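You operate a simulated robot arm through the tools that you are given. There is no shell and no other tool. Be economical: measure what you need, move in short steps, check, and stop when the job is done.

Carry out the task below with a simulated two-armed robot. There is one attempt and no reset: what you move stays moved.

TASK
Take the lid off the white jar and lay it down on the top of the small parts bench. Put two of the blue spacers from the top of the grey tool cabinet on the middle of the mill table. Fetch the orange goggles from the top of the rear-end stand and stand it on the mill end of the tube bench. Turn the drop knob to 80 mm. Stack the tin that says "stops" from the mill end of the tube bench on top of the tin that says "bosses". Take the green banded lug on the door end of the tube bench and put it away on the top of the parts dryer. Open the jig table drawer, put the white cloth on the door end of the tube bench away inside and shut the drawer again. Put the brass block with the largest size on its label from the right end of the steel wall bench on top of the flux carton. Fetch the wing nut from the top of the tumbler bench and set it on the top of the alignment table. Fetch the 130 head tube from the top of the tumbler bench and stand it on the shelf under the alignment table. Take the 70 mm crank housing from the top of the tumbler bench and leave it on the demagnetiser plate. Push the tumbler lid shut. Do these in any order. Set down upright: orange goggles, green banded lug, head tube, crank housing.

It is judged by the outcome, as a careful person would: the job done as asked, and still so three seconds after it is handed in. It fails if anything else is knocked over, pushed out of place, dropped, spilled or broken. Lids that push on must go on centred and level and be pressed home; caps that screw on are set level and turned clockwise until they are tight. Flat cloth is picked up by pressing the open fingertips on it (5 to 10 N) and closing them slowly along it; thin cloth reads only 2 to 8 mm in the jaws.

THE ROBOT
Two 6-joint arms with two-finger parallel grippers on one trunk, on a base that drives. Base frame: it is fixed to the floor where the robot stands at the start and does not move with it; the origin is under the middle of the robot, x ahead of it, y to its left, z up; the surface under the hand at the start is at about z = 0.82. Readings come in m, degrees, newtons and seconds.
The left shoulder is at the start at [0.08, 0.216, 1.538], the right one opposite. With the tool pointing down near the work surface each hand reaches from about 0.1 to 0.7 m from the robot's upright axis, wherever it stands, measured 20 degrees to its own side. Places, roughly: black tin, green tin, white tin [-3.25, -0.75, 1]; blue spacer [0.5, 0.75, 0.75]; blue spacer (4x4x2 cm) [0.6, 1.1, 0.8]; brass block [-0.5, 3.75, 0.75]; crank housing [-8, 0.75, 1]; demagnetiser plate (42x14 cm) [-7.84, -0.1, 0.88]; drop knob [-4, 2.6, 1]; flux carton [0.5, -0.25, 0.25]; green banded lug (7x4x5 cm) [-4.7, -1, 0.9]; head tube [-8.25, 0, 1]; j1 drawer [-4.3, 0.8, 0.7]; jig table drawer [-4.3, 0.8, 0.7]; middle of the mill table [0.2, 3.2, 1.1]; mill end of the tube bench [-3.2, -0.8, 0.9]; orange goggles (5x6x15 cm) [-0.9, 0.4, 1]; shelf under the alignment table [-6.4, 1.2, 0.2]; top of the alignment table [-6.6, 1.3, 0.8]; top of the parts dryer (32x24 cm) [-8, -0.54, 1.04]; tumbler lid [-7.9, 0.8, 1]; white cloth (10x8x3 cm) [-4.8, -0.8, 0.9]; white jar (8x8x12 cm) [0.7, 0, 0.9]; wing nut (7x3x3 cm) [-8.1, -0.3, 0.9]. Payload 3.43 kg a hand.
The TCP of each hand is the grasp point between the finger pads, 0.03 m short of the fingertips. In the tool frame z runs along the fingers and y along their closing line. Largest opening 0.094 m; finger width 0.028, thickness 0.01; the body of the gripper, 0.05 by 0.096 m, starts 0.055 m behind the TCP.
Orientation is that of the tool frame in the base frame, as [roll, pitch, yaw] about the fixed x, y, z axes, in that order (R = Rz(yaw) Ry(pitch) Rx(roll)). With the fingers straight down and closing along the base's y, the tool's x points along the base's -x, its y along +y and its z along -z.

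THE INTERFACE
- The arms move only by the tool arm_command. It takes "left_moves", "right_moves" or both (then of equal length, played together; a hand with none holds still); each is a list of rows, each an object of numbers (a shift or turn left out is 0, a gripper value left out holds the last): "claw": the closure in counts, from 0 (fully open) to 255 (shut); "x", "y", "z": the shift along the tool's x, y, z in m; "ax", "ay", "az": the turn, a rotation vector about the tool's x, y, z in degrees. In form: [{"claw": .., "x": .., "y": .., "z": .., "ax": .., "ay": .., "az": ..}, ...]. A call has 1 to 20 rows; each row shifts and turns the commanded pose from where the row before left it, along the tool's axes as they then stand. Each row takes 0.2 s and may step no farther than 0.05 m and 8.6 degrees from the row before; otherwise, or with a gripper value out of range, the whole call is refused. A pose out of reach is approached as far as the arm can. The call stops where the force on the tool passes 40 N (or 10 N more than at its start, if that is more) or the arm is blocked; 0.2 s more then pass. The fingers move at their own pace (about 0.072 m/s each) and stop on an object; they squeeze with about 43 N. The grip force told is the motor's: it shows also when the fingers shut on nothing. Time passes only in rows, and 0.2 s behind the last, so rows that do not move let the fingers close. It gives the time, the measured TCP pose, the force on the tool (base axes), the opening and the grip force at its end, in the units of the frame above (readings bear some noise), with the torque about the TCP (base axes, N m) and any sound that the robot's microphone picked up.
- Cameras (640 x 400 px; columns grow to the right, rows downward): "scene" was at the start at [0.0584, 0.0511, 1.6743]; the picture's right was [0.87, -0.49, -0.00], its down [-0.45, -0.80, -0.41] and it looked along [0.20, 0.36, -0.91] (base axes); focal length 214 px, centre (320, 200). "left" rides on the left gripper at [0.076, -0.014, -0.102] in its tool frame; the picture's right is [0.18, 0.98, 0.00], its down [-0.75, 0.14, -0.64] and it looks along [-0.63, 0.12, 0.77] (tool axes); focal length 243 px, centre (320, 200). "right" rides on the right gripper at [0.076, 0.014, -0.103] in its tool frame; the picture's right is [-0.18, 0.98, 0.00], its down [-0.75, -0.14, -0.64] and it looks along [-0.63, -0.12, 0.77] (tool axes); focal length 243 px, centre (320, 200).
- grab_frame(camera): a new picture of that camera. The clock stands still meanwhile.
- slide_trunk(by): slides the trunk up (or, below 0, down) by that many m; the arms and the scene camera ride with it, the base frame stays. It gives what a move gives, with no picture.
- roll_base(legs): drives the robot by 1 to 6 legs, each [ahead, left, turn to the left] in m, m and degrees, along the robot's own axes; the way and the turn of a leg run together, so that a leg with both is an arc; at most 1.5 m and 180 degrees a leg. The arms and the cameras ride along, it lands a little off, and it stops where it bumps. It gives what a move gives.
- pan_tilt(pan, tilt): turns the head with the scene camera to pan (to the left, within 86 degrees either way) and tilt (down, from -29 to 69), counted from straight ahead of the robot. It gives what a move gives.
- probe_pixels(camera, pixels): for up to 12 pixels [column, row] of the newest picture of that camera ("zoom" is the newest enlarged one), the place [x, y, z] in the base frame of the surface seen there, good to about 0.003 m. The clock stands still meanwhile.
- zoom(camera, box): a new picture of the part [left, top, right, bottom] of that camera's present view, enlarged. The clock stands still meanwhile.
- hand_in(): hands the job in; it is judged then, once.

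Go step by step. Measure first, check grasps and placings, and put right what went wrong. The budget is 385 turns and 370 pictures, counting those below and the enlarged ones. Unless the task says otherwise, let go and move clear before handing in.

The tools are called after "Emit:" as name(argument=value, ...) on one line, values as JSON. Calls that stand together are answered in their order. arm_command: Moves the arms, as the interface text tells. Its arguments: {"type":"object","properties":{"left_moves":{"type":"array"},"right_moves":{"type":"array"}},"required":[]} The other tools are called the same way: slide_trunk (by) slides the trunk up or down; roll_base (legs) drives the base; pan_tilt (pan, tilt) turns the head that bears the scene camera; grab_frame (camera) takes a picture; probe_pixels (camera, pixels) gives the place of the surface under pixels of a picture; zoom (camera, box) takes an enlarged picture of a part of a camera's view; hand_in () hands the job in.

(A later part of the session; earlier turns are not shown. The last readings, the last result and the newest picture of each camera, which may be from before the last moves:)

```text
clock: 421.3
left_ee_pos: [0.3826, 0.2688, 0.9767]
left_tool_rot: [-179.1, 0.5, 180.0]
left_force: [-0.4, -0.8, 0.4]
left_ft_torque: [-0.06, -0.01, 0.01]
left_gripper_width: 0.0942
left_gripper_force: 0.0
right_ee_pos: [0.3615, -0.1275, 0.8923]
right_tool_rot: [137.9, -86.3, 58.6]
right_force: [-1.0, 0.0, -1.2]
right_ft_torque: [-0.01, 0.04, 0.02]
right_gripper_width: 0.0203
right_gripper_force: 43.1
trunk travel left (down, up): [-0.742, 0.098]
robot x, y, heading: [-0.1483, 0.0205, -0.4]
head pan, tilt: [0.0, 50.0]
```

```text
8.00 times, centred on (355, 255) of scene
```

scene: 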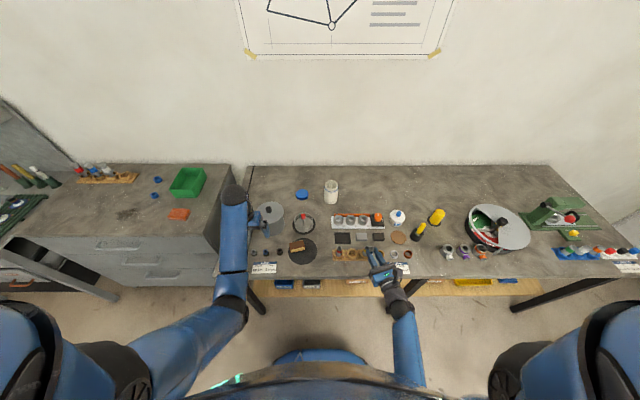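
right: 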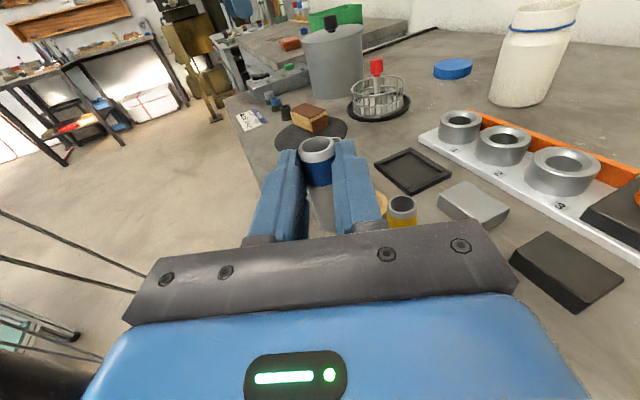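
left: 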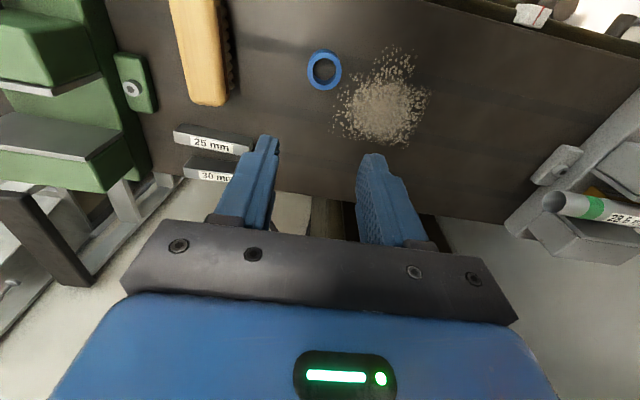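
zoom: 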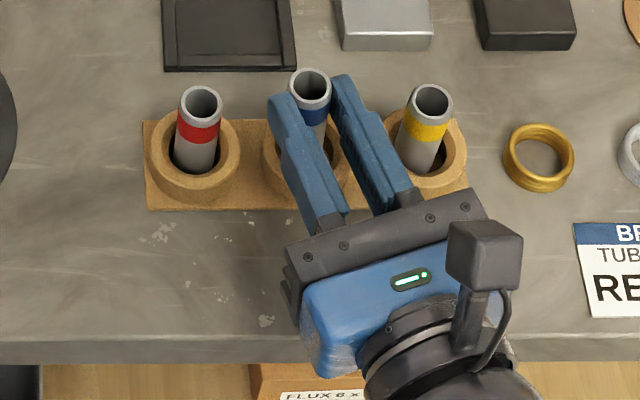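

Blue sits midway between red and yellow. Lower to the floor of the cup.

Emit:
slide_trunk(by=-0.013)

Emit:
slide_trunk(by=-0.006)

Emit:
zoom(camera="scene", box=[320, 230, 390, 280])

```text
clock: 421.9
left_ee_pos: [0.3849, 0.2671, 0.9634]
left_tool_rot: [-179.0, 0.6, -179.9]
left_force: [-0.2, 0.6, -0.4]
left_ft_torque: [-0.01, -0.01, 0.03]
left_gripper_width: 0.0937
left_gripper_force: 0.0
right_ee_pos: [0.3616, -0.1271, 0.88]
right_tool_rot: [139.9, -86.2, 56.6]
right_force: [-1.2, -2.6, -1.7]
right_ft_torque: [-0.14, 0.11, -0.06]
right_gripper_width: 0.0201
right_gripper_force: 42.8
trunk travel left (down, up): [-0.729, 0.111]
robot x, y, heading: [-0.1491, 0.023, -0.2]
head pan, tilt: [0.0, 50.0]
```

```text
clock: 422.5
left_ee_pos: [0.382, 0.2677, 0.9596]
left_tool_rot: [-179.0, 0.7, -180.0]
left_force: [0.2, -0.5, -1.0]
left_ft_torque: [-0.01, 0.0, -0.02]
left_gripper_width: 0.094
left_gripper_force: 0.1
right_ee_pos: [0.361, -0.1271, 0.8774]
right_tool_rot: [133.8, -86.6, 62.8]
right_force: [-4.7, -6.9, 13.4]
right_ft_torque: [-0.07, -0.12, -0.14]
right_gripper_width: 0.02
right_gripper_force: 42.8
trunk travel left (down, up): [-0.723, 0.117]
robot x, y, heading: [-0.146, 0.0157, -0.1]
head pan, tilt: [0.0, 50.0]
```

```text
8.00 times, centred on (355, 255) of scene
```

zoom: 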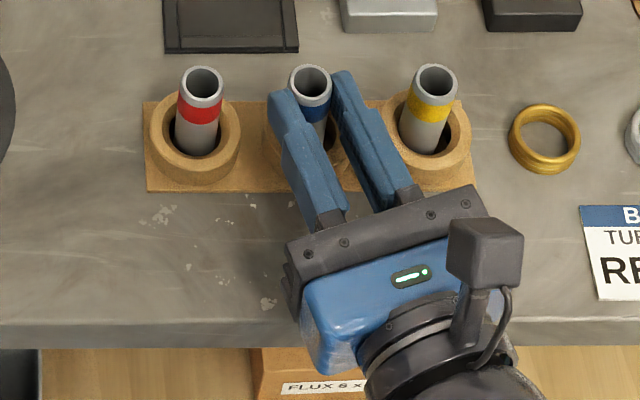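

Seated. Release and retreat along the finger axis.

Emit:
arm_command(right_moves=[{"claw": 165}, {}, {}, {"z": -0.02}, {"z": -0.03}, {"z": -0.03}, {}])

Emit:
zoom(camera="scene", box=[320, 210, 400, 270])

```text
clock: 424.1
left_ee_pos: [0.3839, 0.2701, 0.9584]
left_tool_rot: [-179.1, 0.4, 180.0]
left_force: [-0.2, 0.0, 0.4]
left_ft_torque: [0.03, 0.01, -0.03]
left_gripper_width: 0.0942
left_gripper_force: 0.0
right_ee_pos: [0.2863, -0.1475, 0.8792]
right_tool_rot: [138.4, -86.4, 58.4]
right_force: [-0.2, 0.0, 1.0]
right_ft_torque: [0.02, 0.01, -0.02]
right_gripper_width: 0.0329
right_gripper_force: 0.0
trunk travel left (down, up): [-0.723, 0.117]
robot x, y, heading: [-0.1493, 0.0157, -0.4]
head pan, tilt: [0.0, 50.0]
```

```text
6.67 times, centred on (360, 240) of scene
```

zoom: 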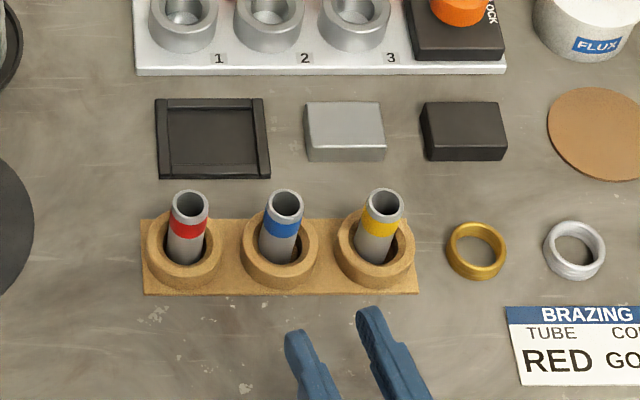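

All three tubes stand again. Now back off, bring the right hand vertical and head for the goggles.

Emit:
roll_base(legs=[[-0.22, 0, 0]])

Emit:
arm_command(right_moves=[{"ax": 8.3}, {"ax": 8.3}, {"ax": 8.3}, {"ax": 8.3}, {"ax": 8.3}, {"ax": 8.3}, {"ay": -8.5}, {"ay": -8.5}, {"ay": -8.5}, {"ay": -8.5}, {"ay": -8.5}, {"ay": -8.5}, {"ay": -8.5}, {"ay": -8.5}, {"ay": -8.5}, {"ay": -8.5}])

Emit:
arm_command(right_moves=[{"az": -8.5}, {"az": -8.5}, {"az": -8.5}, {"az": -8.5}, {"az": -8.5}, {"az": -8.5}, {"az": -8.5}, {"az": -8.5}, {"az": -8.5}, {"az": -8.5}, {"az": -8.5}, {"az": -8.5}, {"az": -8.5}, {"z": -0.03}, {"z": -0.03}])

Emit:
slide_trunk(by=0.06)

Emit:
roll_base(legs=[[0, 1.3, 0], [0, 0, -60]])

Emit:
pan_tilt(pan=-60, tilt=30)

Emit:
grab_frame(camera="scene")

```text
clock: 425.8
left_ee_pos: [0.1632, 0.2721, 0.9553]
left_tool_rot: [-179.2, 0.4, -179.7]
left_force: [0.3, -1.2, -0.1]
left_ft_torque: [0.02, 0.03, -0.02]
left_gripper_width: 0.0941
left_gripper_force: 0.0
right_ee_pos: [0.0673, -0.1461, 0.8757]
right_tool_rot: [139.5, -86.2, 57.2]
right_force: [-0.3, 0.1, 0.5]
right_ft_torque: [-0.02, 0.0, 0.01]
right_gripper_width: 0.0332
right_gripper_force: 0.1
trunk travel left (down, up): [-0.723, 0.117]
robot x, y, heading: [-0.368, 0.0199, -0.1]
head pan, tilt: [0.0, 50.0]
```

```text
clock: 429.2
left_ee_pos: [0.161, 0.2718, 0.9569]
left_tool_rot: [-179.0, 0.5, -179.9]
left_force: [0.0, 0.0, -0.3]
left_ft_torque: [0.05, -0.02, -0.05]
left_gripper_width: 0.0942
left_gripper_force: 0.0
right_ee_pos: [0.0645, -0.1462, 0.8795]
right_tool_rot: [-179.5, -1.3, 66.5]
right_force: [0.7, -0.9, 0.7]
right_ft_torque: [0.0, 0.04, -0.01]
right_gripper_width: 0.0332
right_gripper_force: 0.0
trunk travel left (down, up): [-0.723, 0.117]
robot x, y, heading: [-0.368, 0.019, -0.1]
head pan, tilt: [0.0, 50.0]
```

```text
clock: 432.4
left_ee_pos: [0.1614, 0.2727, 0.9556]
left_tool_rot: [-179.1, 0.6, -179.8]
left_force: [-0.2, 0.3, 0.1]
left_ft_torque: [-0.02, -0.02, 0.02]
left_gripper_width: 0.0941
left_gripper_force: 0.1
right_ee_pos: [0.0648, -0.1462, 0.9303]
right_tool_rot: [178.5, 0.0, 177.2]
right_force: [-0.7, 0.2, -0.2]
right_ft_torque: [0.02, -0.03, 0.01]
right_gripper_width: 0.0331
right_gripper_force: 0.1
right hand out of reach, approached as far as the arm can: row 15
trunk travel left (down, up): [-0.723, 0.117]
robot x, y, heading: [-0.3704, 0.0189, -0.3]
head pan, tilt: [0.0, 50.0]
```

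```text
clock: 433.4
left_ee_pos: [0.1602, 0.2725, 1.0172]
left_tool_rot: [-179.2, 0.6, -179.9]
left_force: [-0.6, -0.3, 0.0]
left_ft_torque: [0.0, -0.01, 0.0]
left_gripper_width: 0.0938
left_gripper_force: 0.1
right_ee_pos: [0.0639, -0.1458, 0.9888]
right_tool_rot: [178.5, 0.0, 177.1]
right_force: [-0.4, 0.7, -0.5]
right_ft_torque: [0.02, -0.03, -0.01]
right_gripper_width: 0.0334
right_gripper_force: 0.0
trunk travel left (down, up): [-0.783, 0.057]
robot x, y, heading: [-0.371, 0.019, -0.0]
head pan, tilt: [0.0, 50.0]
```

```text
clock: 442.6
left_ee_pos: [0.1157, 0.9852, 1.0171]
left_tool_rot: [-179.1, 0.5, 119.0]
left_force: [-0.1, -0.6, 0.6]
left_ft_torque: [0.0, 0.01, 0.0]
left_gripper_width: 0.0939
left_gripper_force: 0.0
right_ee_pos: [-0.2971, 0.868, 0.9891]
right_tool_rot: [178.6, 0.0, 115.9]
right_force: [-0.7, 0.4, 0.2]
right_ft_torque: [-0.03, -0.03, 0.01]
right_gripper_width: 0.033
right_gripper_force: 0.1
trunk travel left (down, up): [-0.783, 0.057]
robot x, y, heading: [-0.3594, 1.3278, -61.2]
head pan, tilt: [0.0, 50.0]
```

```text
clock: 443.9
left_ee_pos: [0.115, 0.9852, 1.0177]
left_tool_rot: [-179.0, 0.7, 119.0]
left_force: [-1.1, -0.9, -0.2]
left_ft_torque: [0.02, -0.01, 0.02]
left_gripper_width: 0.0939
left_gripper_force: 0.1
right_ee_pos: [-0.2976, 0.8682, 0.9893]
right_tool_rot: [178.7, 0.1, 115.9]
right_force: [-0.1, -0.6, 0.3]
right_ft_torque: [-0.01, -0.01, 0.01]
right_gripper_width: 0.0333
right_gripper_force: 0.1
trunk travel left (down, up): [-0.783, 0.057]
robot x, y, heading: [-0.3587, 1.3265, -61.3]
head pan, tilt: [-60.0, 30.0]
```

```text
166 pictures are left
```

scene: 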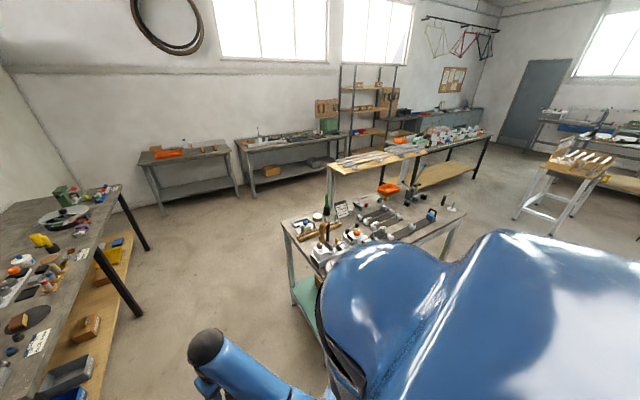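

The rear-end stand is at (370,230). Zoom to find the goggles.

Emit:
zoom(camera="scene", box=[270, 160, 490, 300])

Emit:
zoom(camera="scene", box=[300, 190, 420, 270])

```text
2.86 times, centred on (380, 230) of scene
```

zoom: 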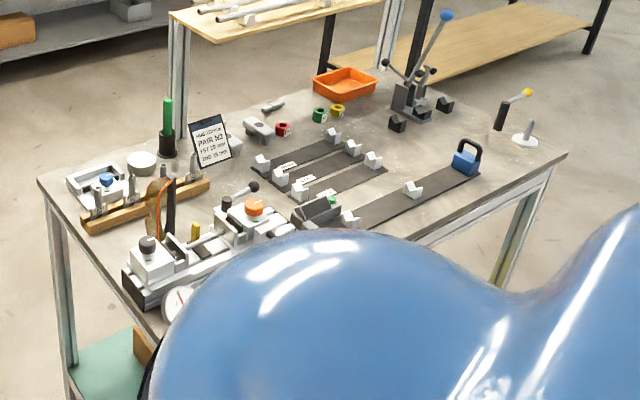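

```text
5.00 times, centred on (360, 230) of scene
```

zoom: 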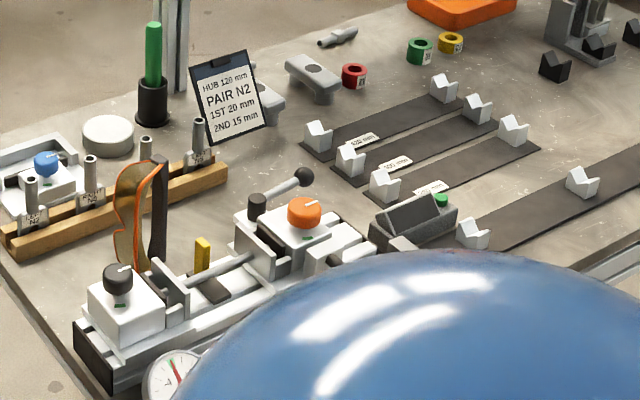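

The goggles stand at (140,215) of the zoom, between the wooden pin rack and the fixture. Measure.

Emit:
probe_pixels(camera="zoom", pixels=[[130, 170], [122, 230], [140, 265], [158, 170], [160, 240], [145, 215], [30, 320], [95, 390], [120, 370], [230, 260], [15, 265], [140, 230]])

Emit:
zoom(camera="scene", box=[300, 205, 350, 255])

```text
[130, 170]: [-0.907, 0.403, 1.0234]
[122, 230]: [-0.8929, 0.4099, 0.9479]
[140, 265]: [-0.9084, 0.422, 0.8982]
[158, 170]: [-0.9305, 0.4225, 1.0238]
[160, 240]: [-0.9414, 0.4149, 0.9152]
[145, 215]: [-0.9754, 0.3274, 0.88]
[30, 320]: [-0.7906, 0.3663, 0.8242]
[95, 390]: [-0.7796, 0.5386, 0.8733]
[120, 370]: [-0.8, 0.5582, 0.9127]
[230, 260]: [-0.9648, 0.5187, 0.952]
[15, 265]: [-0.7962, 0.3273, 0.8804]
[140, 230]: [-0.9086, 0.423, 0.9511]
```

```text
8.00 times, centred on (325, 230) of scene
```

zoom: 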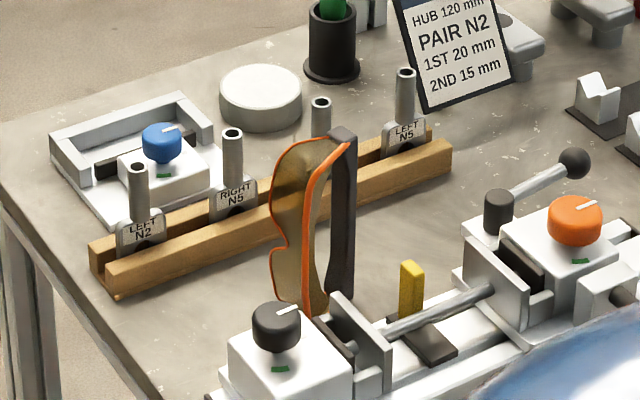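

Goggles at ≈(-0.917,0.413), standing from z≈0.88 to 1.03; the stand's near edge is x≈-0.78. Drive to the space between bench and stand, then turn to face it.

Emit:
roll_base(legs=[[0.93, -0.196, 0]])

Emit:
roll_base(legs=[[0, 0, -119]])

Emit:
pan_tilt(pan=0, tilt=40)

Emit:
grab_frame(camera="scene")

```text
clock: 449.0
left_ee_pos: [0.3888, 0.0485, 1.0177]
left_tool_rot: [-179.0, 0.7, 118.3]
left_force: [-0.4, 0.5, 0.0]
left_ft_torque: [-0.04, 0.01, -0.01]
left_gripper_width: 0.0939
left_gripper_force: 0.2
right_ee_pos: [-0.0248, -0.0628, 0.9884]
right_tool_rot: [178.6, 0.2, 115.2]
right_force: [-0.2, 0.0, -0.6]
right_ft_torque: [-0.01, 0.01, -0.01]
right_gripper_width: 0.0333
right_gripper_force: 0.0
trunk travel left (down, up): [-0.783, 0.057]
robot x, y, heading: [-0.0816, 0.398, -62.0]
head pan, tilt: [-60.0, 30.0]
```

```text
clock: 454.3
left_ee_pos: [-0.6139, 0.1489, 1.0172]
left_tool_rot: [-179.0, 0.6, 0.0]
left_force: [0.2, -0.2, -0.1]
left_ft_torque: [-0.01, -0.02, 0.02]
left_gripper_width: 0.0942
left_gripper_force: 0.1
right_ee_pos: [-0.5163, 0.5661, 0.9893]
right_tool_rot: [178.6, 0.1, -3.1]
right_force: [-0.5, 0.1, 0.3]
right_ft_torque: [0.0, -0.02, 0.0]
right_gripper_width: 0.0331
right_gripper_force: 0.1
trunk travel left (down, up): [-0.783, 0.057]
robot x, y, heading: [-0.0809, 0.4002, 179.9]
head pan, tilt: [-60.0, 30.0]
```

```text
clock: 455.6
left_ee_pos: [-0.614, 0.1495, 1.0184]
left_tool_rot: [-179.0, 0.5, 0.0]
left_force: [-0.2, 0.1, -0.3]
left_ft_torque: [-0.02, -0.02, 0.0]
left_gripper_width: 0.0942
left_gripper_force: 0.0
right_ee_pos: [-0.5165, 0.5668, 0.9897]
right_tool_rot: [178.7, 0.2, -3.0]
right_force: [0.2, 0.0, -0.2]
right_ft_torque: [-0.01, -0.02, -0.01]
right_gripper_width: 0.0335
right_gripper_force: 0.1
trunk travel left (down, up): [-0.783, 0.057]
robot x, y, heading: [-0.0844, 0.4017, 180.0]
head pan, tilt: [0.0, 40.0]
```

```text
162 pictures are left
```

scene: 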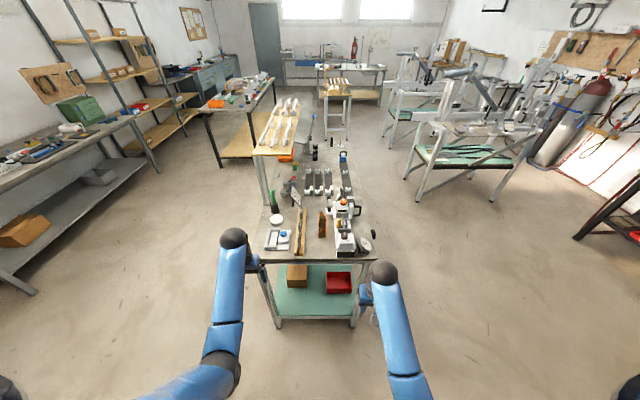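

Emit:
zoom(camera="scene", box=[255, 180, 385, 270])

Emit:
probe_pixels(camera="zoom", pixels=[[330, 140], [322, 150], [345, 150], [333, 180], [322, 200], [345, 205], [333, 220], [230, 200], [420, 300], [210, 120], [260, 215], [285, 160]])

```text
4.44 times, centred on (320, 225) of scene
```

zoom: 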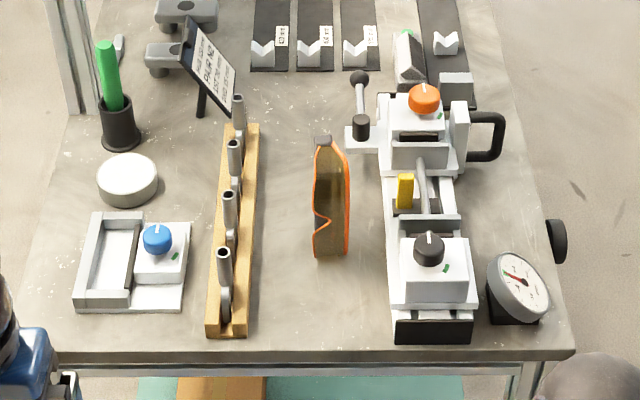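

```text
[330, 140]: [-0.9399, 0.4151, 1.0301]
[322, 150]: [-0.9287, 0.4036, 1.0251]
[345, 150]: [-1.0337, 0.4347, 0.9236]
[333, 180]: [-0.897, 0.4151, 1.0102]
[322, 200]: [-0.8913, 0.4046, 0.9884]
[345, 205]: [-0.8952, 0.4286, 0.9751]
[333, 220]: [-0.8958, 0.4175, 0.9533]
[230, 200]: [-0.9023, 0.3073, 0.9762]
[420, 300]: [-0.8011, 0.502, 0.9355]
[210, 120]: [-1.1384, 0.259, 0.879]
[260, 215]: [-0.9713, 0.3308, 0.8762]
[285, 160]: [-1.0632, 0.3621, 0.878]
```

Goggles occupy y 0.40–0.435, x −0.89…−0.943, with 6 cm free on both sides. Raise the trunk and position for the right hand.

Emit:
slide_trunk(by=0.055)

Emit:
roll_base(legs=[[0.18, 0.18, 0]])

Emit:
arm_command(right_moves=[{"claw": 60, "az": 3}, {"z": -0.03}, {"z": -0.02}, {}])

Emit:
grab_frame(camera="right")

```text
clock: 456.6
left_ee_pos: [-0.6141, 0.1493, 1.072]
left_tool_rot: [-179.1, 0.6, 0.1]
left_force: [0.0, 0.1, 0.2]
left_ft_torque: [-0.02, -0.01, 0.01]
left_gripper_width: 0.0941
left_gripper_force: 0.1
right_ee_pos: [-0.5165, 0.5669, 1.0442]
right_tool_rot: [178.7, -0.1, -3.1]
right_force: [-0.4, -1.2, -0.3]
right_ft_torque: [0.0, -0.01, 0.05]
right_gripper_width: 0.0329
right_gripper_force: 0.0
trunk travel left (down, up): [-0.838, 0.002]
robot x, y, heading: [-0.0843, 0.3964, 179.5]
head pan, tilt: [0.0, 40.0]
```

```text
clock: 458.4
left_ee_pos: [-0.7919, -0.0246, 1.0741]
left_tool_rot: [-179.2, 0.6, 0.2]
left_force: [0.8, -0.7, -0.1]
left_ft_torque: [0.0, 0.03, 0.01]
left_gripper_width: 0.0941
left_gripper_force: 0.0
right_ee_pos: [-0.6935, 0.3931, 1.0461]
right_tool_rot: [178.4, 0.3, -3.0]
right_force: [-0.2, 0.6, 0.0]
right_ft_torque: [-0.07, 0.01, 0.03]
right_gripper_width: 0.0333
right_gripper_force: 0.0
trunk travel left (down, up): [-0.838, 0.002]
robot x, y, heading: [-0.2599, 0.2231, 179.9]
head pan, tilt: [0.0, 40.0]
```

```text
clock: 459.4
left_ee_pos: [-0.7949, -0.0278, 1.0708]
left_tool_rot: [-179.0, 0.5, 0.1]
left_force: [-0.1, -0.5, 0.5]
left_ft_torque: [0.0, -0.01, 0.0]
left_gripper_width: 0.094
left_gripper_force: 0.1
right_ee_pos: [-0.6972, 0.3897, 1.0427]
right_tool_rot: [178.6, -0.1, -6.1]
right_force: [-0.6, -0.5, 0.4]
right_ft_torque: [0.01, 0.01, -0.02]
right_gripper_width: 0.0717
right_gripper_force: 0.1
right hand out of reach, approached as far as the arm can: row 2, 3
trunk travel left (down, up): [-0.838, 0.002]
robot x, y, heading: [-0.2622, 0.2228, 179.9]
head pan, tilt: [0.0, 40.0]
```

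```text
160 pictures are left
```

right: 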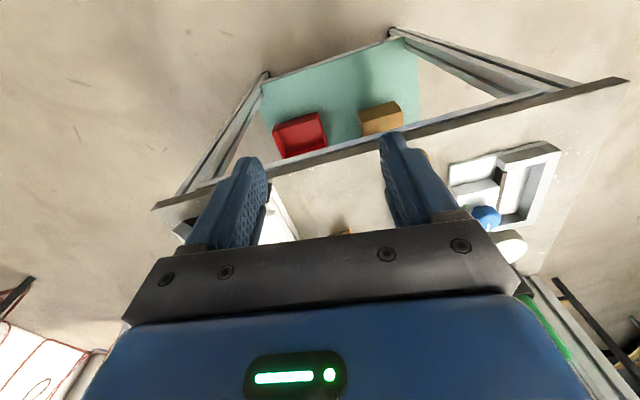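

Emit:
arm_command(right_moves=[{"az": -6, "x": -0.03}, {"x": -0.03, "z": -0.015, "y": -0.013}, {"x": -0.03, "z": -0.015, "y": -0.013}, {"x": -0.03, "z": -0.01}, {"x": -0.03}, {}])

Emit:
grab_frame(camera="right")

```text
clock: 460.8
left_ee_pos: [-0.7934, -0.0266, 1.072]
left_tool_rot: [-179.0, 0.6, 0.1]
left_force: [-1.3, 0.4, -0.1]
left_ft_torque: [0.02, 0.01, -0.03]
left_gripper_width: 0.0942
left_gripper_force: 0.0
right_ee_pos: [-0.8449, 0.4207, 1.081]
right_tool_rot: [178.7, 0.1, 0.0]
right_force: [0.4, 0.1, 0.9]
right_ft_torque: [-0.02, 0.0, 0.02]
right_gripper_width: 0.0721
right_gripper_force: 0.0
right hand out of reach, approached as far as the arm can: row 3
trunk travel left (down, up): [-0.838, 0.002]
robot x, y, heading: [-0.2614, 0.2213, 179.7]
head pan, tilt: [0.0, 40.0]
```

```text
159 pictures are left
```

right: 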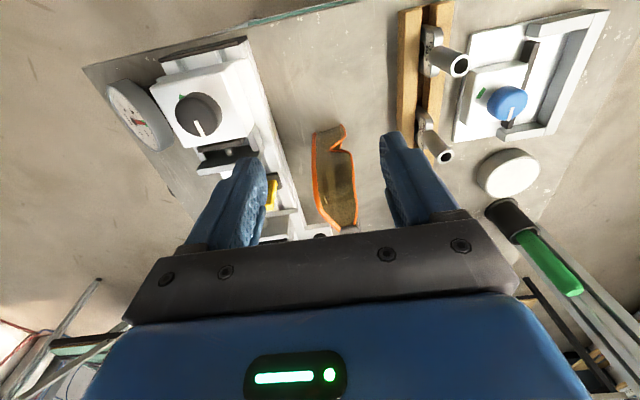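

Emit:
arm_command(right_moves=[{"x": -0.035, "y": 0.004}, {"x": -0.036}, {}])

Emit:
grab_frame(camera="right")

Emit:
zoom(camera="scene", box=[270, 150, 400, 250])

```text
clock: 461.6
left_ee_pos: [-0.7927, -0.0268, 1.0727]
left_tool_rot: [-179.2, 0.6, 0.1]
left_force: [0.7, 0.3, -0.2]
left_ft_torque: [0.03, -0.04, 0.0]
left_gripper_width: 0.094
left_gripper_force: 0.0
right_ee_pos: [-0.9184, 0.4158, 1.0789]
right_tool_rot: [178.6, 0.2, -0.1]
right_force: [-0.4, -0.1, -0.3]
right_ft_torque: [0.04, 0.06, -0.02]
right_gripper_width: 0.0719
right_gripper_force: 0.0
trunk travel left (down, up): [-0.838, 0.002]
robot x, y, heading: [-0.2608, 0.2193, 179.7]
head pan, tilt: [0.0, 40.0]
```

```text
158 pictures are left
```

right: 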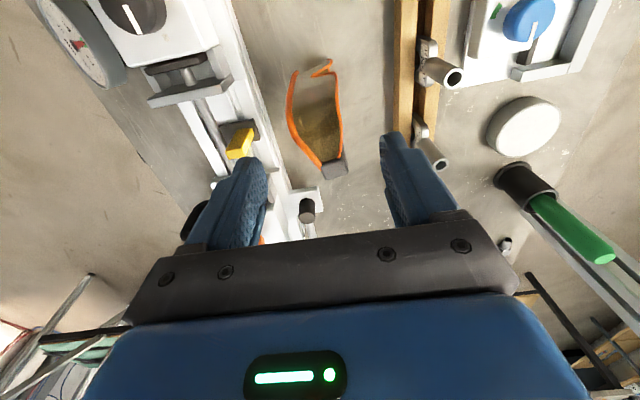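

```text
4.00 times, centred on (335, 200) of scene
```

zoom: 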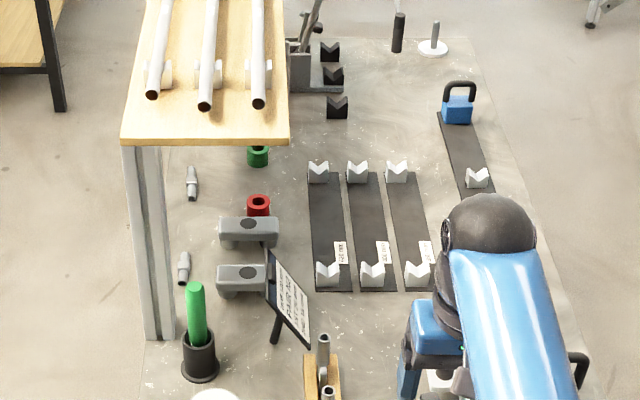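

Centered. Lower and grip the goggles near the top.

Emit:
arm_command(right_moves=[{"z": 0.03}, {"z": 0.03}, {"z": 0.015}, {}, {"claw": 255}, {}, {}, {}])

Emit:
grab_frame(camera="right")

```text
clock: 463.4
left_ee_pos: [-0.7941, -0.0266, 1.0728]
left_tool_rot: [-179.0, 0.5, 0.0]
left_force: [-0.8, 0.1, 0.1]
left_ft_torque: [0.02, -0.01, -0.02]
left_gripper_width: 0.0944
left_gripper_force: 0.1
right_ee_pos: [-0.9176, 0.4143, 1.0036]
right_tool_rot: [178.6, 0.1, 0.0]
right_force: [0.1, -0.4, 0.2]
right_ft_torque: [-0.04, 0.0, 0.02]
right_gripper_width: 0.0233
right_gripper_force: 42.8
trunk travel left (down, up): [-0.838, 0.002]
robot x, y, heading: [-0.261, 0.2218, 180.1]
head pan, tilt: [0.0, 40.0]
```

```text
156 pictures are left
```

right: 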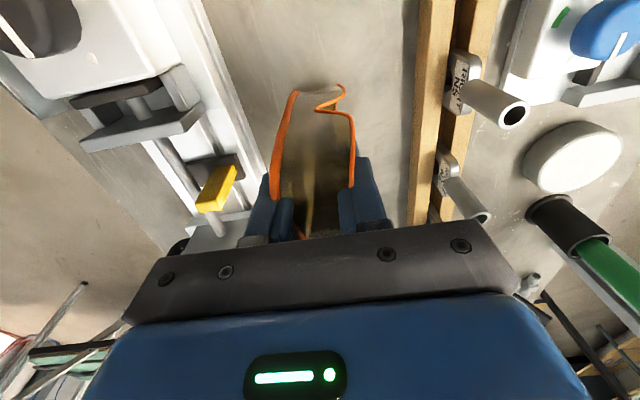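

Gripped (23 mm). Lift and check.

Emit:
arm_command(right_moves=[{"z": -0.02}, {"z": -0.03}, {"z": -0.03}, {"z": -0.02}, {}])

Emit:
grab_frame(camera="right")

```text
clock: 464.6
left_ee_pos: [-0.7936, -0.0275, 1.0716]
left_tool_rot: [-179.0, 0.5, 0.2]
left_force: [-0.8, -0.8, 0.7]
left_ft_torque: [0.02, 0.0, 0.0]
left_gripper_width: 0.0939
left_gripper_force: 0.1
right_ee_pos: [-0.9167, 0.4153, 1.104]
right_tool_rot: [178.7, 0.1, -0.1]
right_force: [0.0, 0.8, -1.3]
right_ft_torque: [0.01, -0.01, 0.04]
right_gripper_width: 0.0237
right_gripper_force: 43.1
trunk travel left (down, up): [-0.838, 0.002]
robot x, y, heading: [-0.2609, 0.2249, 179.7]
head pan, tilt: [0.0, 40.0]
```

```text
155 pictures are left
```

right: 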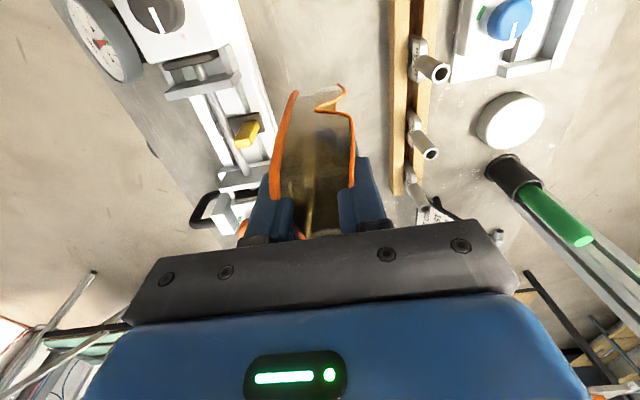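

Goggles lifted. Back away from the stand, sidestep to the aisle, and look toward the tube bench.

Emit:
roll_base(legs=[[-0.2, 0, 0], [0, 0.75, 0]])

Emit:
pan_tilt(pan=0, tilt=20)

Emit:
grab_frame(camera="scene")

```text
clock: 469.8
left_ee_pos: [-0.5983, -0.7634, 1.0725]
left_tool_rot: [-179.1, 0.5, 0.0]
left_force: [-0.2, 0.4, -0.1]
left_ft_torque: [0.02, 0.01, -0.02]
left_gripper_width: 0.0941
left_gripper_force: 0.1
right_ee_pos: [-0.7182, -0.3212, 1.103]
right_tool_rot: [178.5, 0.1, -0.2]
right_force: [0.8, 0.7, -1.1]
right_ft_torque: [0.01, -0.01, 0.0]
right_gripper_width: 0.0233
right_gripper_force: 43.2
trunk travel left (down, up): [-0.838, 0.002]
robot x, y, heading: [-0.0679, -0.5213, 179.3]
head pan, tilt: [0.0, 40.0]
```

```text
clock: 470.6
left_ee_pos: [-0.5977, -0.766, 1.0725]
left_tool_rot: [-179.0, 0.6, -0.2]
left_force: [-0.7, 0.2, -0.5]
left_ft_torque: [0.01, 0.01, 0.02]
left_gripper_width: 0.094
left_gripper_force: 0.1
right_ee_pos: [-0.7207, -0.323, 1.104]
right_tool_rot: [178.6, 0.1, -0.3]
right_force: [0.4, 0.5, -0.8]
right_ft_torque: [0.02, -0.04, -0.03]
right_gripper_width: 0.0232
right_gripper_force: 43.4
trunk travel left (down, up): [-0.838, 0.002]
robot x, y, heading: [-0.0653, -0.5197, 179.6]
head pan, tilt: [0.0, 20.0]
```

```text
154 pictures are left
```

scene: 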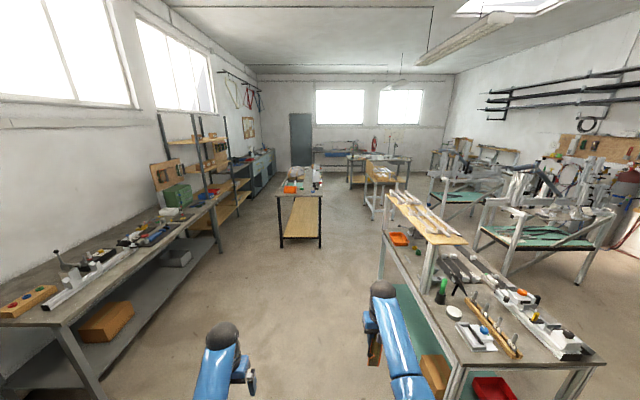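

The tube bench is straight ahead at (300,188). Zoom on its near (mill) end.

Emit:
zoom(camera="scene", box=[265, 155, 335, 205])

Emit:
probe_pixels(camera="zoom", pixels=[[150, 320], [500, 310], [300, 310], [130, 250], [500, 250], [320, 270]])

```text
8.00 times, centred on (300, 180) of scene
```

zoom: 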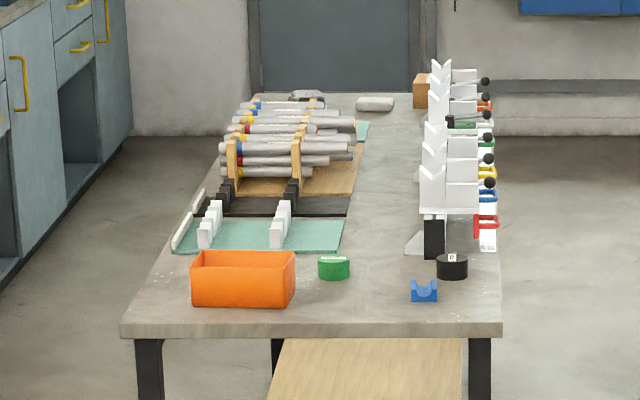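

```text
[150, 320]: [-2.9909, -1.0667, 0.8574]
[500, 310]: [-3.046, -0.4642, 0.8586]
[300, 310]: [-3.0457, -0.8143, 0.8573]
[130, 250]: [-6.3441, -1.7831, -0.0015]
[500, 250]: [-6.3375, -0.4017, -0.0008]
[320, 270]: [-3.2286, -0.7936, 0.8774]
```

Free spot at the bench's mill end near (-3.07,-0.70). Drive there.

Emit:
roll_base(legs=[[1.2, 0.19, 0], [1.13, 0.17, 0.4]])

Emit:
pan_tilt(pan=0, tilt=50)

Emit:
grab_frame(camera="scene")

Emit:
grab_frame(camera="right")

```text
clock: 482.3
left_ee_pos: [-2.9454, -1.1436, 1.0731]
left_tool_rot: [-179.0, 0.7, 0.9]
left_force: [0.3, 0.4, 0.3]
left_ft_torque: [-0.02, 0.0, -0.02]
left_gripper_width: 0.0943
left_gripper_force: 0.1
right_ee_pos: [-3.0751, -0.7023, 1.104]
right_tool_rot: [178.6, 0.2, 0.8]
right_force: [-0.4, -0.3, -1.0]
right_ft_torque: [-0.01, 0.0, -0.02]
right_gripper_width: 0.0232
right_gripper_force: 43.1
trunk travel left (down, up): [-0.838, 0.002]
robot x, y, heading: [-2.4167, -0.8877, -179.4]
head pan, tilt: [0.0, 20.0]
```

```text
clock: 483.3
left_ee_pos: [-2.9462, -1.1434, 1.0717]
left_tool_rot: [-178.9, 0.5, 1.0]
left_force: [1.2, -0.8, -0.3]
left_ft_torque: [-0.03, 0.02, -0.03]
left_gripper_width: 0.094
left_gripper_force: 0.1
right_ee_pos: [-3.0769, -0.7038, 1.1032]
right_tool_rot: [178.7, 0.1, 0.8]
right_force: [0.3, -1.5, -0.8]
right_ft_torque: [-0.01, -0.01, 0.0]
right_gripper_width: 0.0236
right_gripper_force: 42.5
trunk travel left (down, up): [-0.838, 0.002]
robot x, y, heading: [-2.4178, -0.887, -179.4]
head pan, tilt: [0.0, 50.0]
```

```text
152 pictures are left
```

scene: 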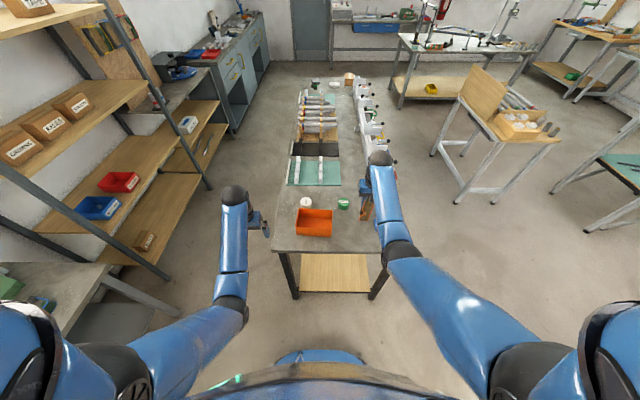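

```text
151 pictures are left
```

right: 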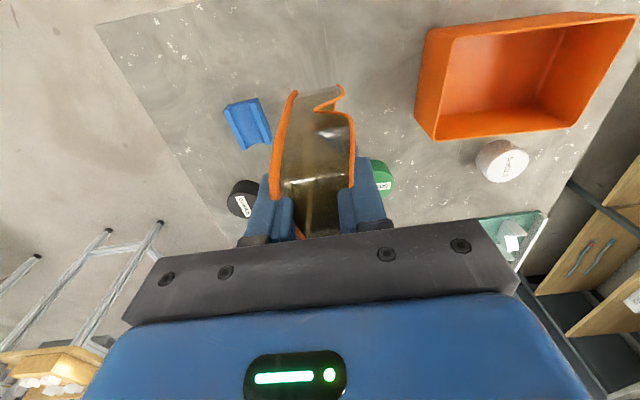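

Lower the goggles onto the bench.

Emit:
arm_command(right_moves=[{"z": 0.04}, {"z": 0.04}, {"z": 0.025}, {"z": 0.008}, {"z": 0.003}, {}])

Emit:
arm_command(right_moves=[{"z": 0.002}, {"z": 0.002}, {}])

```text
clock: 484.7
left_ee_pos: [-2.9466, -1.1442, 1.0728]
left_tool_rot: [-179.0, 0.5, 0.9]
left_force: [-0.7, -0.6, -0.3]
left_ft_torque: [-0.02, 0.02, -0.01]
left_gripper_width: 0.0939
left_gripper_force: 0.1
right_ee_pos: [-3.0756, -0.7049, 0.9881]
right_tool_rot: [178.6, 0.1, 0.8]
right_force: [0.4, -0.5, 0.3]
right_ft_torque: [0.0, 0.0, -0.03]
right_gripper_width: 0.0233
right_gripper_force: 42.8
trunk travel left (down, up): [-0.838, 0.002]
robot x, y, heading: [-2.4193, -0.8855, -179.4]
head pan, tilt: [0.0, 50.0]
```

```text
clock: 485.5
left_ee_pos: [-2.9464, -1.1446, 1.0724]
left_tool_rot: [-179.0, 0.5, 0.9]
left_force: [0.8, 0.0, 0.4]
left_ft_torque: [-0.02, 0.04, -0.01]
left_gripper_width: 0.0941
left_gripper_force: 0.1
right_ee_pos: [-3.0764, -0.7044, 0.9839]
right_tool_rot: [178.6, 0.1, 0.7]
right_force: [1.1, 0.3, -1.4]
right_ft_torque: [-0.01, 0.04, 0.01]
right_gripper_width: 0.0234
right_gripper_force: 43.0
trunk travel left (down, up): [-0.838, 0.002]
robot x, y, heading: [-2.4182, -0.8839, -179.5]
head pan, tilt: [0.0, 50.0]
```

Emit:
arm_command(right_moves=[{"z": 0.002}, {"z": 0.002}, {"z": 0.002}, {}])

```text
clock: 486.5
left_ee_pos: [-2.9431, -1.1452, 1.0739]
left_tool_rot: [-178.9, 0.6, 1.0]
left_force: [0.7, 0.8, -0.3]
left_ft_torque: [0.01, 0.0, 0.01]
left_gripper_width: 0.0939
left_gripper_force: 0.0
right_ee_pos: [-3.0764, -0.7073, 0.9816]
right_tool_rot: [178.6, 0.5, 0.9]
right_force: [0.6, -1.2, 22.5]
right_ft_torque: [0.25, -0.51, -0.06]
right_gripper_width: 0.0234
right_gripper_force: 42.7
trunk travel left (down, up): [-0.838, 0.002]
robot x, y, heading: [-2.4176, -0.881, -179.4]
head pan, tilt: [0.0, 50.0]
```

Contact. Release and lift off.

Emit:
arm_command(right_moves=[{"z": -0.001, "claw": 90}, {}, {}, {"z": -0.03}, {"z": -0.04}, {"z": -0.04}, {}])

Emit:
grab_frame(camera="right")

```text
clock: 488.1
left_ee_pos: [-2.9455, -1.1444, 1.072]
left_tool_rot: [-178.9, 0.5, 0.9]
left_force: [-0.4, 0.3, -0.5]
left_ft_torque: [0.03, 0.03, -0.01]
left_gripper_width: 0.0941
left_gripper_force: 0.1
right_ee_pos: [-3.0759, -0.7011, 1.0899]
right_tool_rot: [178.5, 0.2, 0.8]
right_force: [-0.2, -0.3, 0.0]
right_ft_torque: [0.02, 0.0, 0.03]
right_gripper_width: 0.0609
right_gripper_force: 0.1
trunk travel left (down, up): [-0.838, 0.002]
robot x, y, heading: [-2.4199, -0.8838, -179.2]
head pan, tilt: [0.0, 50.0]
```

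```text
150 pictures are left
```

right: 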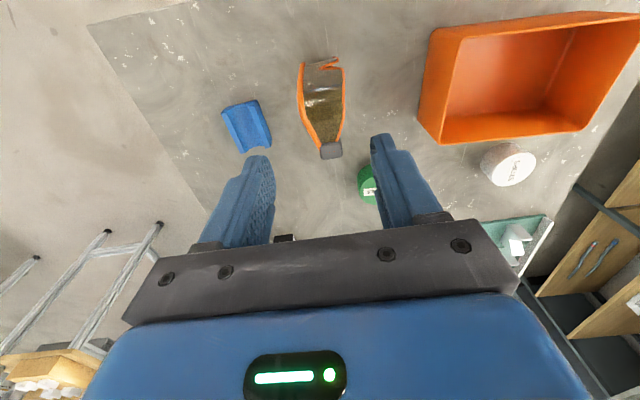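

Goggles stand upright. Now read the tins.

Emit:
zoom(camera="scene", box=[280, 185, 390, 245])

Emit:
zoom(camera="right", box=[340, 130, 560, 220])

```text
5.82 times, centred on (335, 215) of scene
```

zoom: 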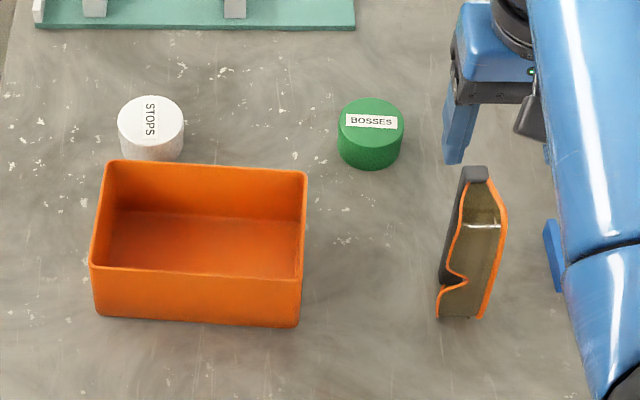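

```text
2.91 times, centred on (450, 175) of right
```

zoom: 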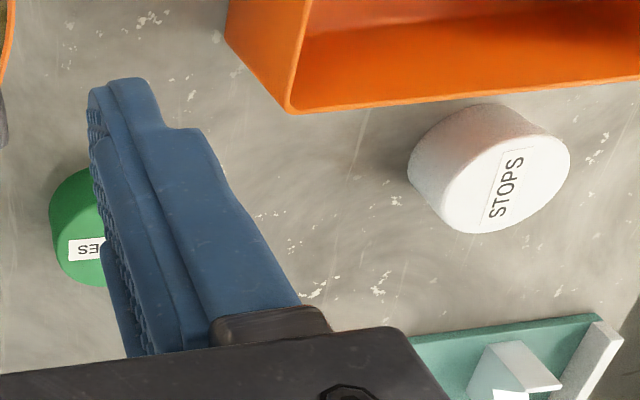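

STOPS is the white tin, BOSSES the green one. Measure both.

Emit:
zoom(camera="scene", box=[290, 185, 360, 225])

Emit:
probe_pixels(camera="zoom", pixels=[[82, 95], [175, 95], [130, 60], [130, 125], [130, 160], [435, 100], [525, 100], [480, 62], [480, 125], [480, 160], [150, 200], [130, 190]])

```text
9.14 times, centred on (325, 205) of scene
```

zoom: 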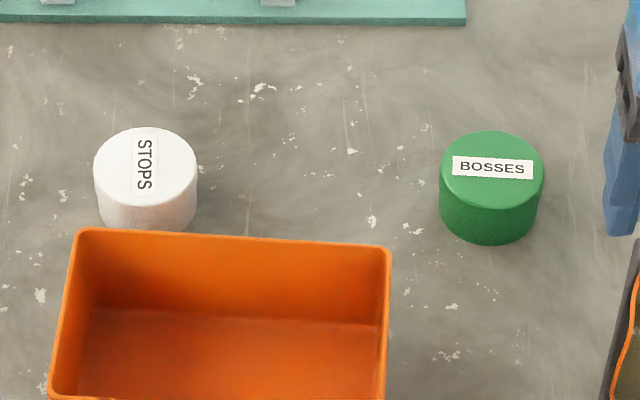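

```text
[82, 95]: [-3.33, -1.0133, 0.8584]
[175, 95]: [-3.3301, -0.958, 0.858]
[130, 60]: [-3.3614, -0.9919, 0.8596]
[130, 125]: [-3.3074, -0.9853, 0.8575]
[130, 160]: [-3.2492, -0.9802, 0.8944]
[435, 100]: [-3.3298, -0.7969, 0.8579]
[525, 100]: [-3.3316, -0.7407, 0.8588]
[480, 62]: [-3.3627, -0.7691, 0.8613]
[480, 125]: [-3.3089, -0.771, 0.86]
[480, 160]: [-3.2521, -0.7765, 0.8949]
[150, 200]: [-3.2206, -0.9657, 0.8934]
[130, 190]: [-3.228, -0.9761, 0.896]
```

Emit:
probe_pixels(camera="zoom", pixels=[[97, 165], [195, 165], [146, 132], [146, 202], [443, 170], [540, 170], [491, 135], [491, 205], [230, 240], [100, 232]])

```text
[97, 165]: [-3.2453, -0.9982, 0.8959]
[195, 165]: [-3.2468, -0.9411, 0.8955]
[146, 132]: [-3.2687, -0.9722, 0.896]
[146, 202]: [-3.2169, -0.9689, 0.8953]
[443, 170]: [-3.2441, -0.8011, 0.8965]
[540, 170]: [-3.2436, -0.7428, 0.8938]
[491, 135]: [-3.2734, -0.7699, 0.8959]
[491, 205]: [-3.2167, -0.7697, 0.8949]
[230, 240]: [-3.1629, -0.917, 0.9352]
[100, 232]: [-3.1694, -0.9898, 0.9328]
```

White tin (-3.2435,-0.9695), green tin (-3.2445,-0.771), both 57 mm wide, top 0.8955. Tuck the right hand aside first.

Emit:
arm_command(right_moves=[{"y": -0.04}, {"y": -0.04}, {"y": -0.04}, {"y": -0.03}, {"x": 0.03, "z": 0.02}, {"x": 0.03, "z": 0.02}, {"x": 0.03, "z": 0.02}, {"x": 0.03, "z": 0.02}, {"x": 0.03, "z": 0.02}, {"x": 0.03}, {}])

Emit:
grab_frame(camera="scene")

```text
clock: 490.5
left_ee_pos: [-2.9462, -1.1437, 1.0727]
left_tool_rot: [-179.0, 0.5, 0.9]
left_force: [-1.1, -0.5, 0.4]
left_ft_torque: [0.0, 0.01, 0.01]
left_gripper_width: 0.0941
left_gripper_force: 0.1
right_ee_pos: [-2.8972, -0.5519, 0.9858]
right_tool_rot: [178.7, 0.1, 0.8]
right_force: [0.6, 1.2, 0.1]
right_ft_torque: [0.0, -0.04, 0.01]
right_gripper_width: 0.061
right_gripper_force: 0.0
trunk travel left (down, up): [-0.838, 0.002]
robot x, y, heading: [-2.4175, -0.8865, -179.4]
head pan, tilt: [0.0, 50.0]
```

```text
146 pictures are left
```

scene: 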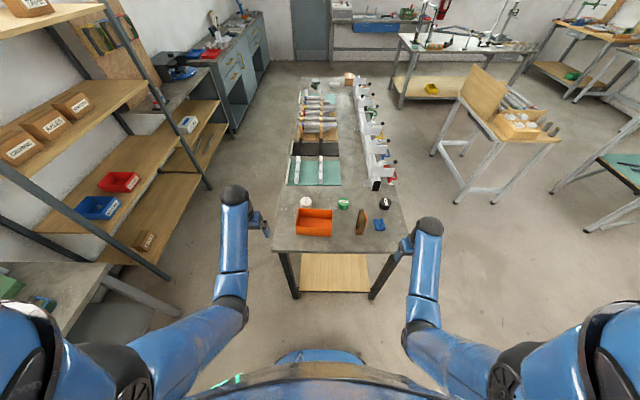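

Emit:
roll_base(legs=[[0.22, -0.115, 0]])

Emit:
arm_command(left_moves=[{"x": -0.025, "y": -0.02}, {"x": -0.025, "y": -0.02}, {"z": 0.03, "x": -0.02, "y": -0.01}, {"z": 0.03}, {}])

Emit:
grab_frame(camera="left")

```text
clock: 492.3
left_ee_pos: [-3.1587, -1.0315, 1.0743]
left_tool_rot: [-179.0, 0.7, 0.7]
left_force: [0.2, 0.2, 0.0]
left_ft_torque: [0.02, 0.0, 0.02]
left_gripper_width: 0.0938
left_gripper_force: 0.1
right_ee_pos: [-3.1082, -0.441, 0.9878]
right_tool_rot: [178.7, 0.3, 0.5]
right_force: [0.3, 0.2, 0.0]
right_ft_torque: [0.03, 0.03, 0.0]
right_gripper_width: 0.0609
right_gripper_force: 0.0
trunk travel left (down, up): [-0.838, 0.002]
robot x, y, heading: [-2.6315, -0.7737, -179.1]
head pan, tilt: [0.0, 50.0]
```

```text
clock: 493.5
left_ee_pos: [-3.2314, -0.9818, 1.0107]
left_tool_rot: [-179.1, 0.7, 0.7]
left_force: [0.6, 0.2, 0.6]
left_ft_torque: [-0.01, 0.0, 0.0]
left_gripper_width: 0.0941
left_gripper_force: 0.0
right_ee_pos: [-3.1103, -0.439, 0.9858]
right_tool_rot: [178.7, 0.0, 0.6]
right_force: [0.5, -0.6, -0.3]
right_ft_torque: [0.01, 0.01, 0.0]
right_gripper_width: 0.0609
right_gripper_force: 0.0
trunk travel left (down, up): [-0.838, 0.002]
robot x, y, heading: [-2.6341, -0.7775, -179.7]
head pan, tilt: [0.0, 50.0]
```

```text
145 pictures are left
```

left: 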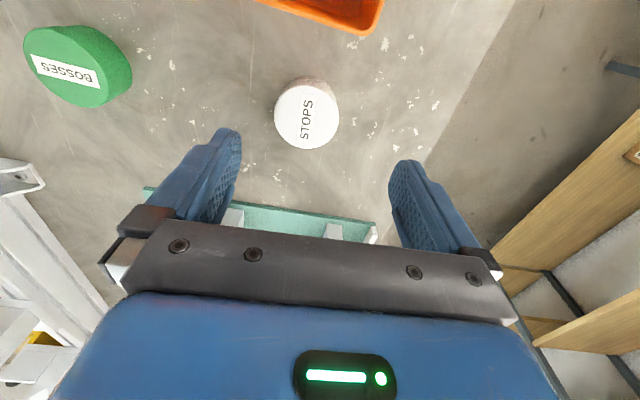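

Emit:
arm_command(left_moves=[{"x": -0.012, "y": -0.0125}, {"z": 0.04}, {"z": 0.04}, {"z": 0.03}, {}])

Emit:
grab_frame(camera="left")

```text
clock: 494.7
left_ee_pos: [-3.2447, -0.967, 0.9042]
left_tool_rot: [-179.1, 0.5, 0.7]
left_force: [0.1, 0.7, 0.3]
left_ft_torque: [-0.01, -0.04, -0.02]
left_gripper_width: 0.0937
left_gripper_force: 0.0
right_ee_pos: [-3.1114, -0.4392, 0.986]
right_tool_rot: [178.6, 0.2, 0.6]
right_force: [-0.9, -0.4, -0.3]
right_ft_torque: [-0.01, 0.02, 0.02]
right_gripper_width: 0.0608
right_gripper_force: 0.0
trunk travel left (down, up): [-0.838, 0.002]
robot x, y, heading: [-2.6289, -0.7774, -179.7]
head pan, tilt: [0.0, 50.0]
```

```text
144 pictures are left
```

left: 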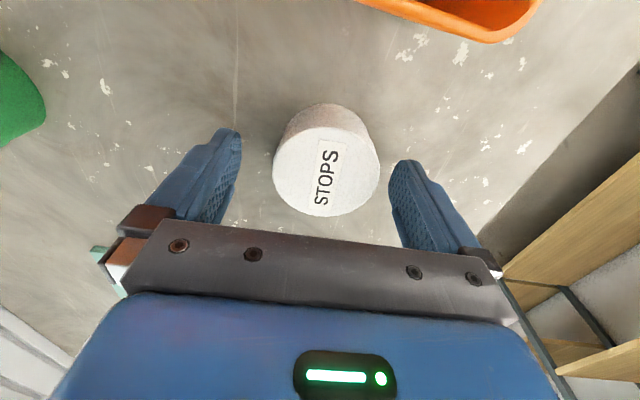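

Emit:
arm_command(left_moves=[{"y": 0.003, "z": 0.006}, {}, {"claw": 255}, {}, {}, {}, {"z": -0.03}, {"z": -0.04}, {"z": -0.02}, {}])

Emit:
grab_frame(camera="left")

```text
clock: 496.9
left_ee_pos: [-3.2458, -0.9713, 0.9881]
left_tool_rot: [-179.0, 0.4, 0.7]
left_force: [-0.6, 0.0, -2.3]
left_ft_torque: [0.05, -0.02, 0.02]
left_gripper_width: 0.0585
left_gripper_force: 43.3
right_ee_pos: [-3.1109, -0.4387, 0.9844]
right_tool_rot: [178.6, 0.2, 0.5]
right_force: [-0.2, 0.4, -0.5]
right_ft_torque: [-0.01, 0.0, -0.01]
right_gripper_width: 0.0609
right_gripper_force: 0.0
trunk travel left (down, up): [-0.838, 0.002]
robot x, y, heading: [-2.6339, -0.7729, -179.5]
head pan, tilt: [0.0, 50.0]
```

```text
143 pictures are left
```

left: 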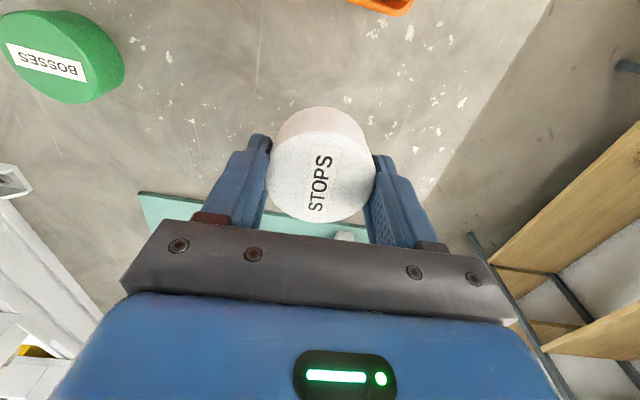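

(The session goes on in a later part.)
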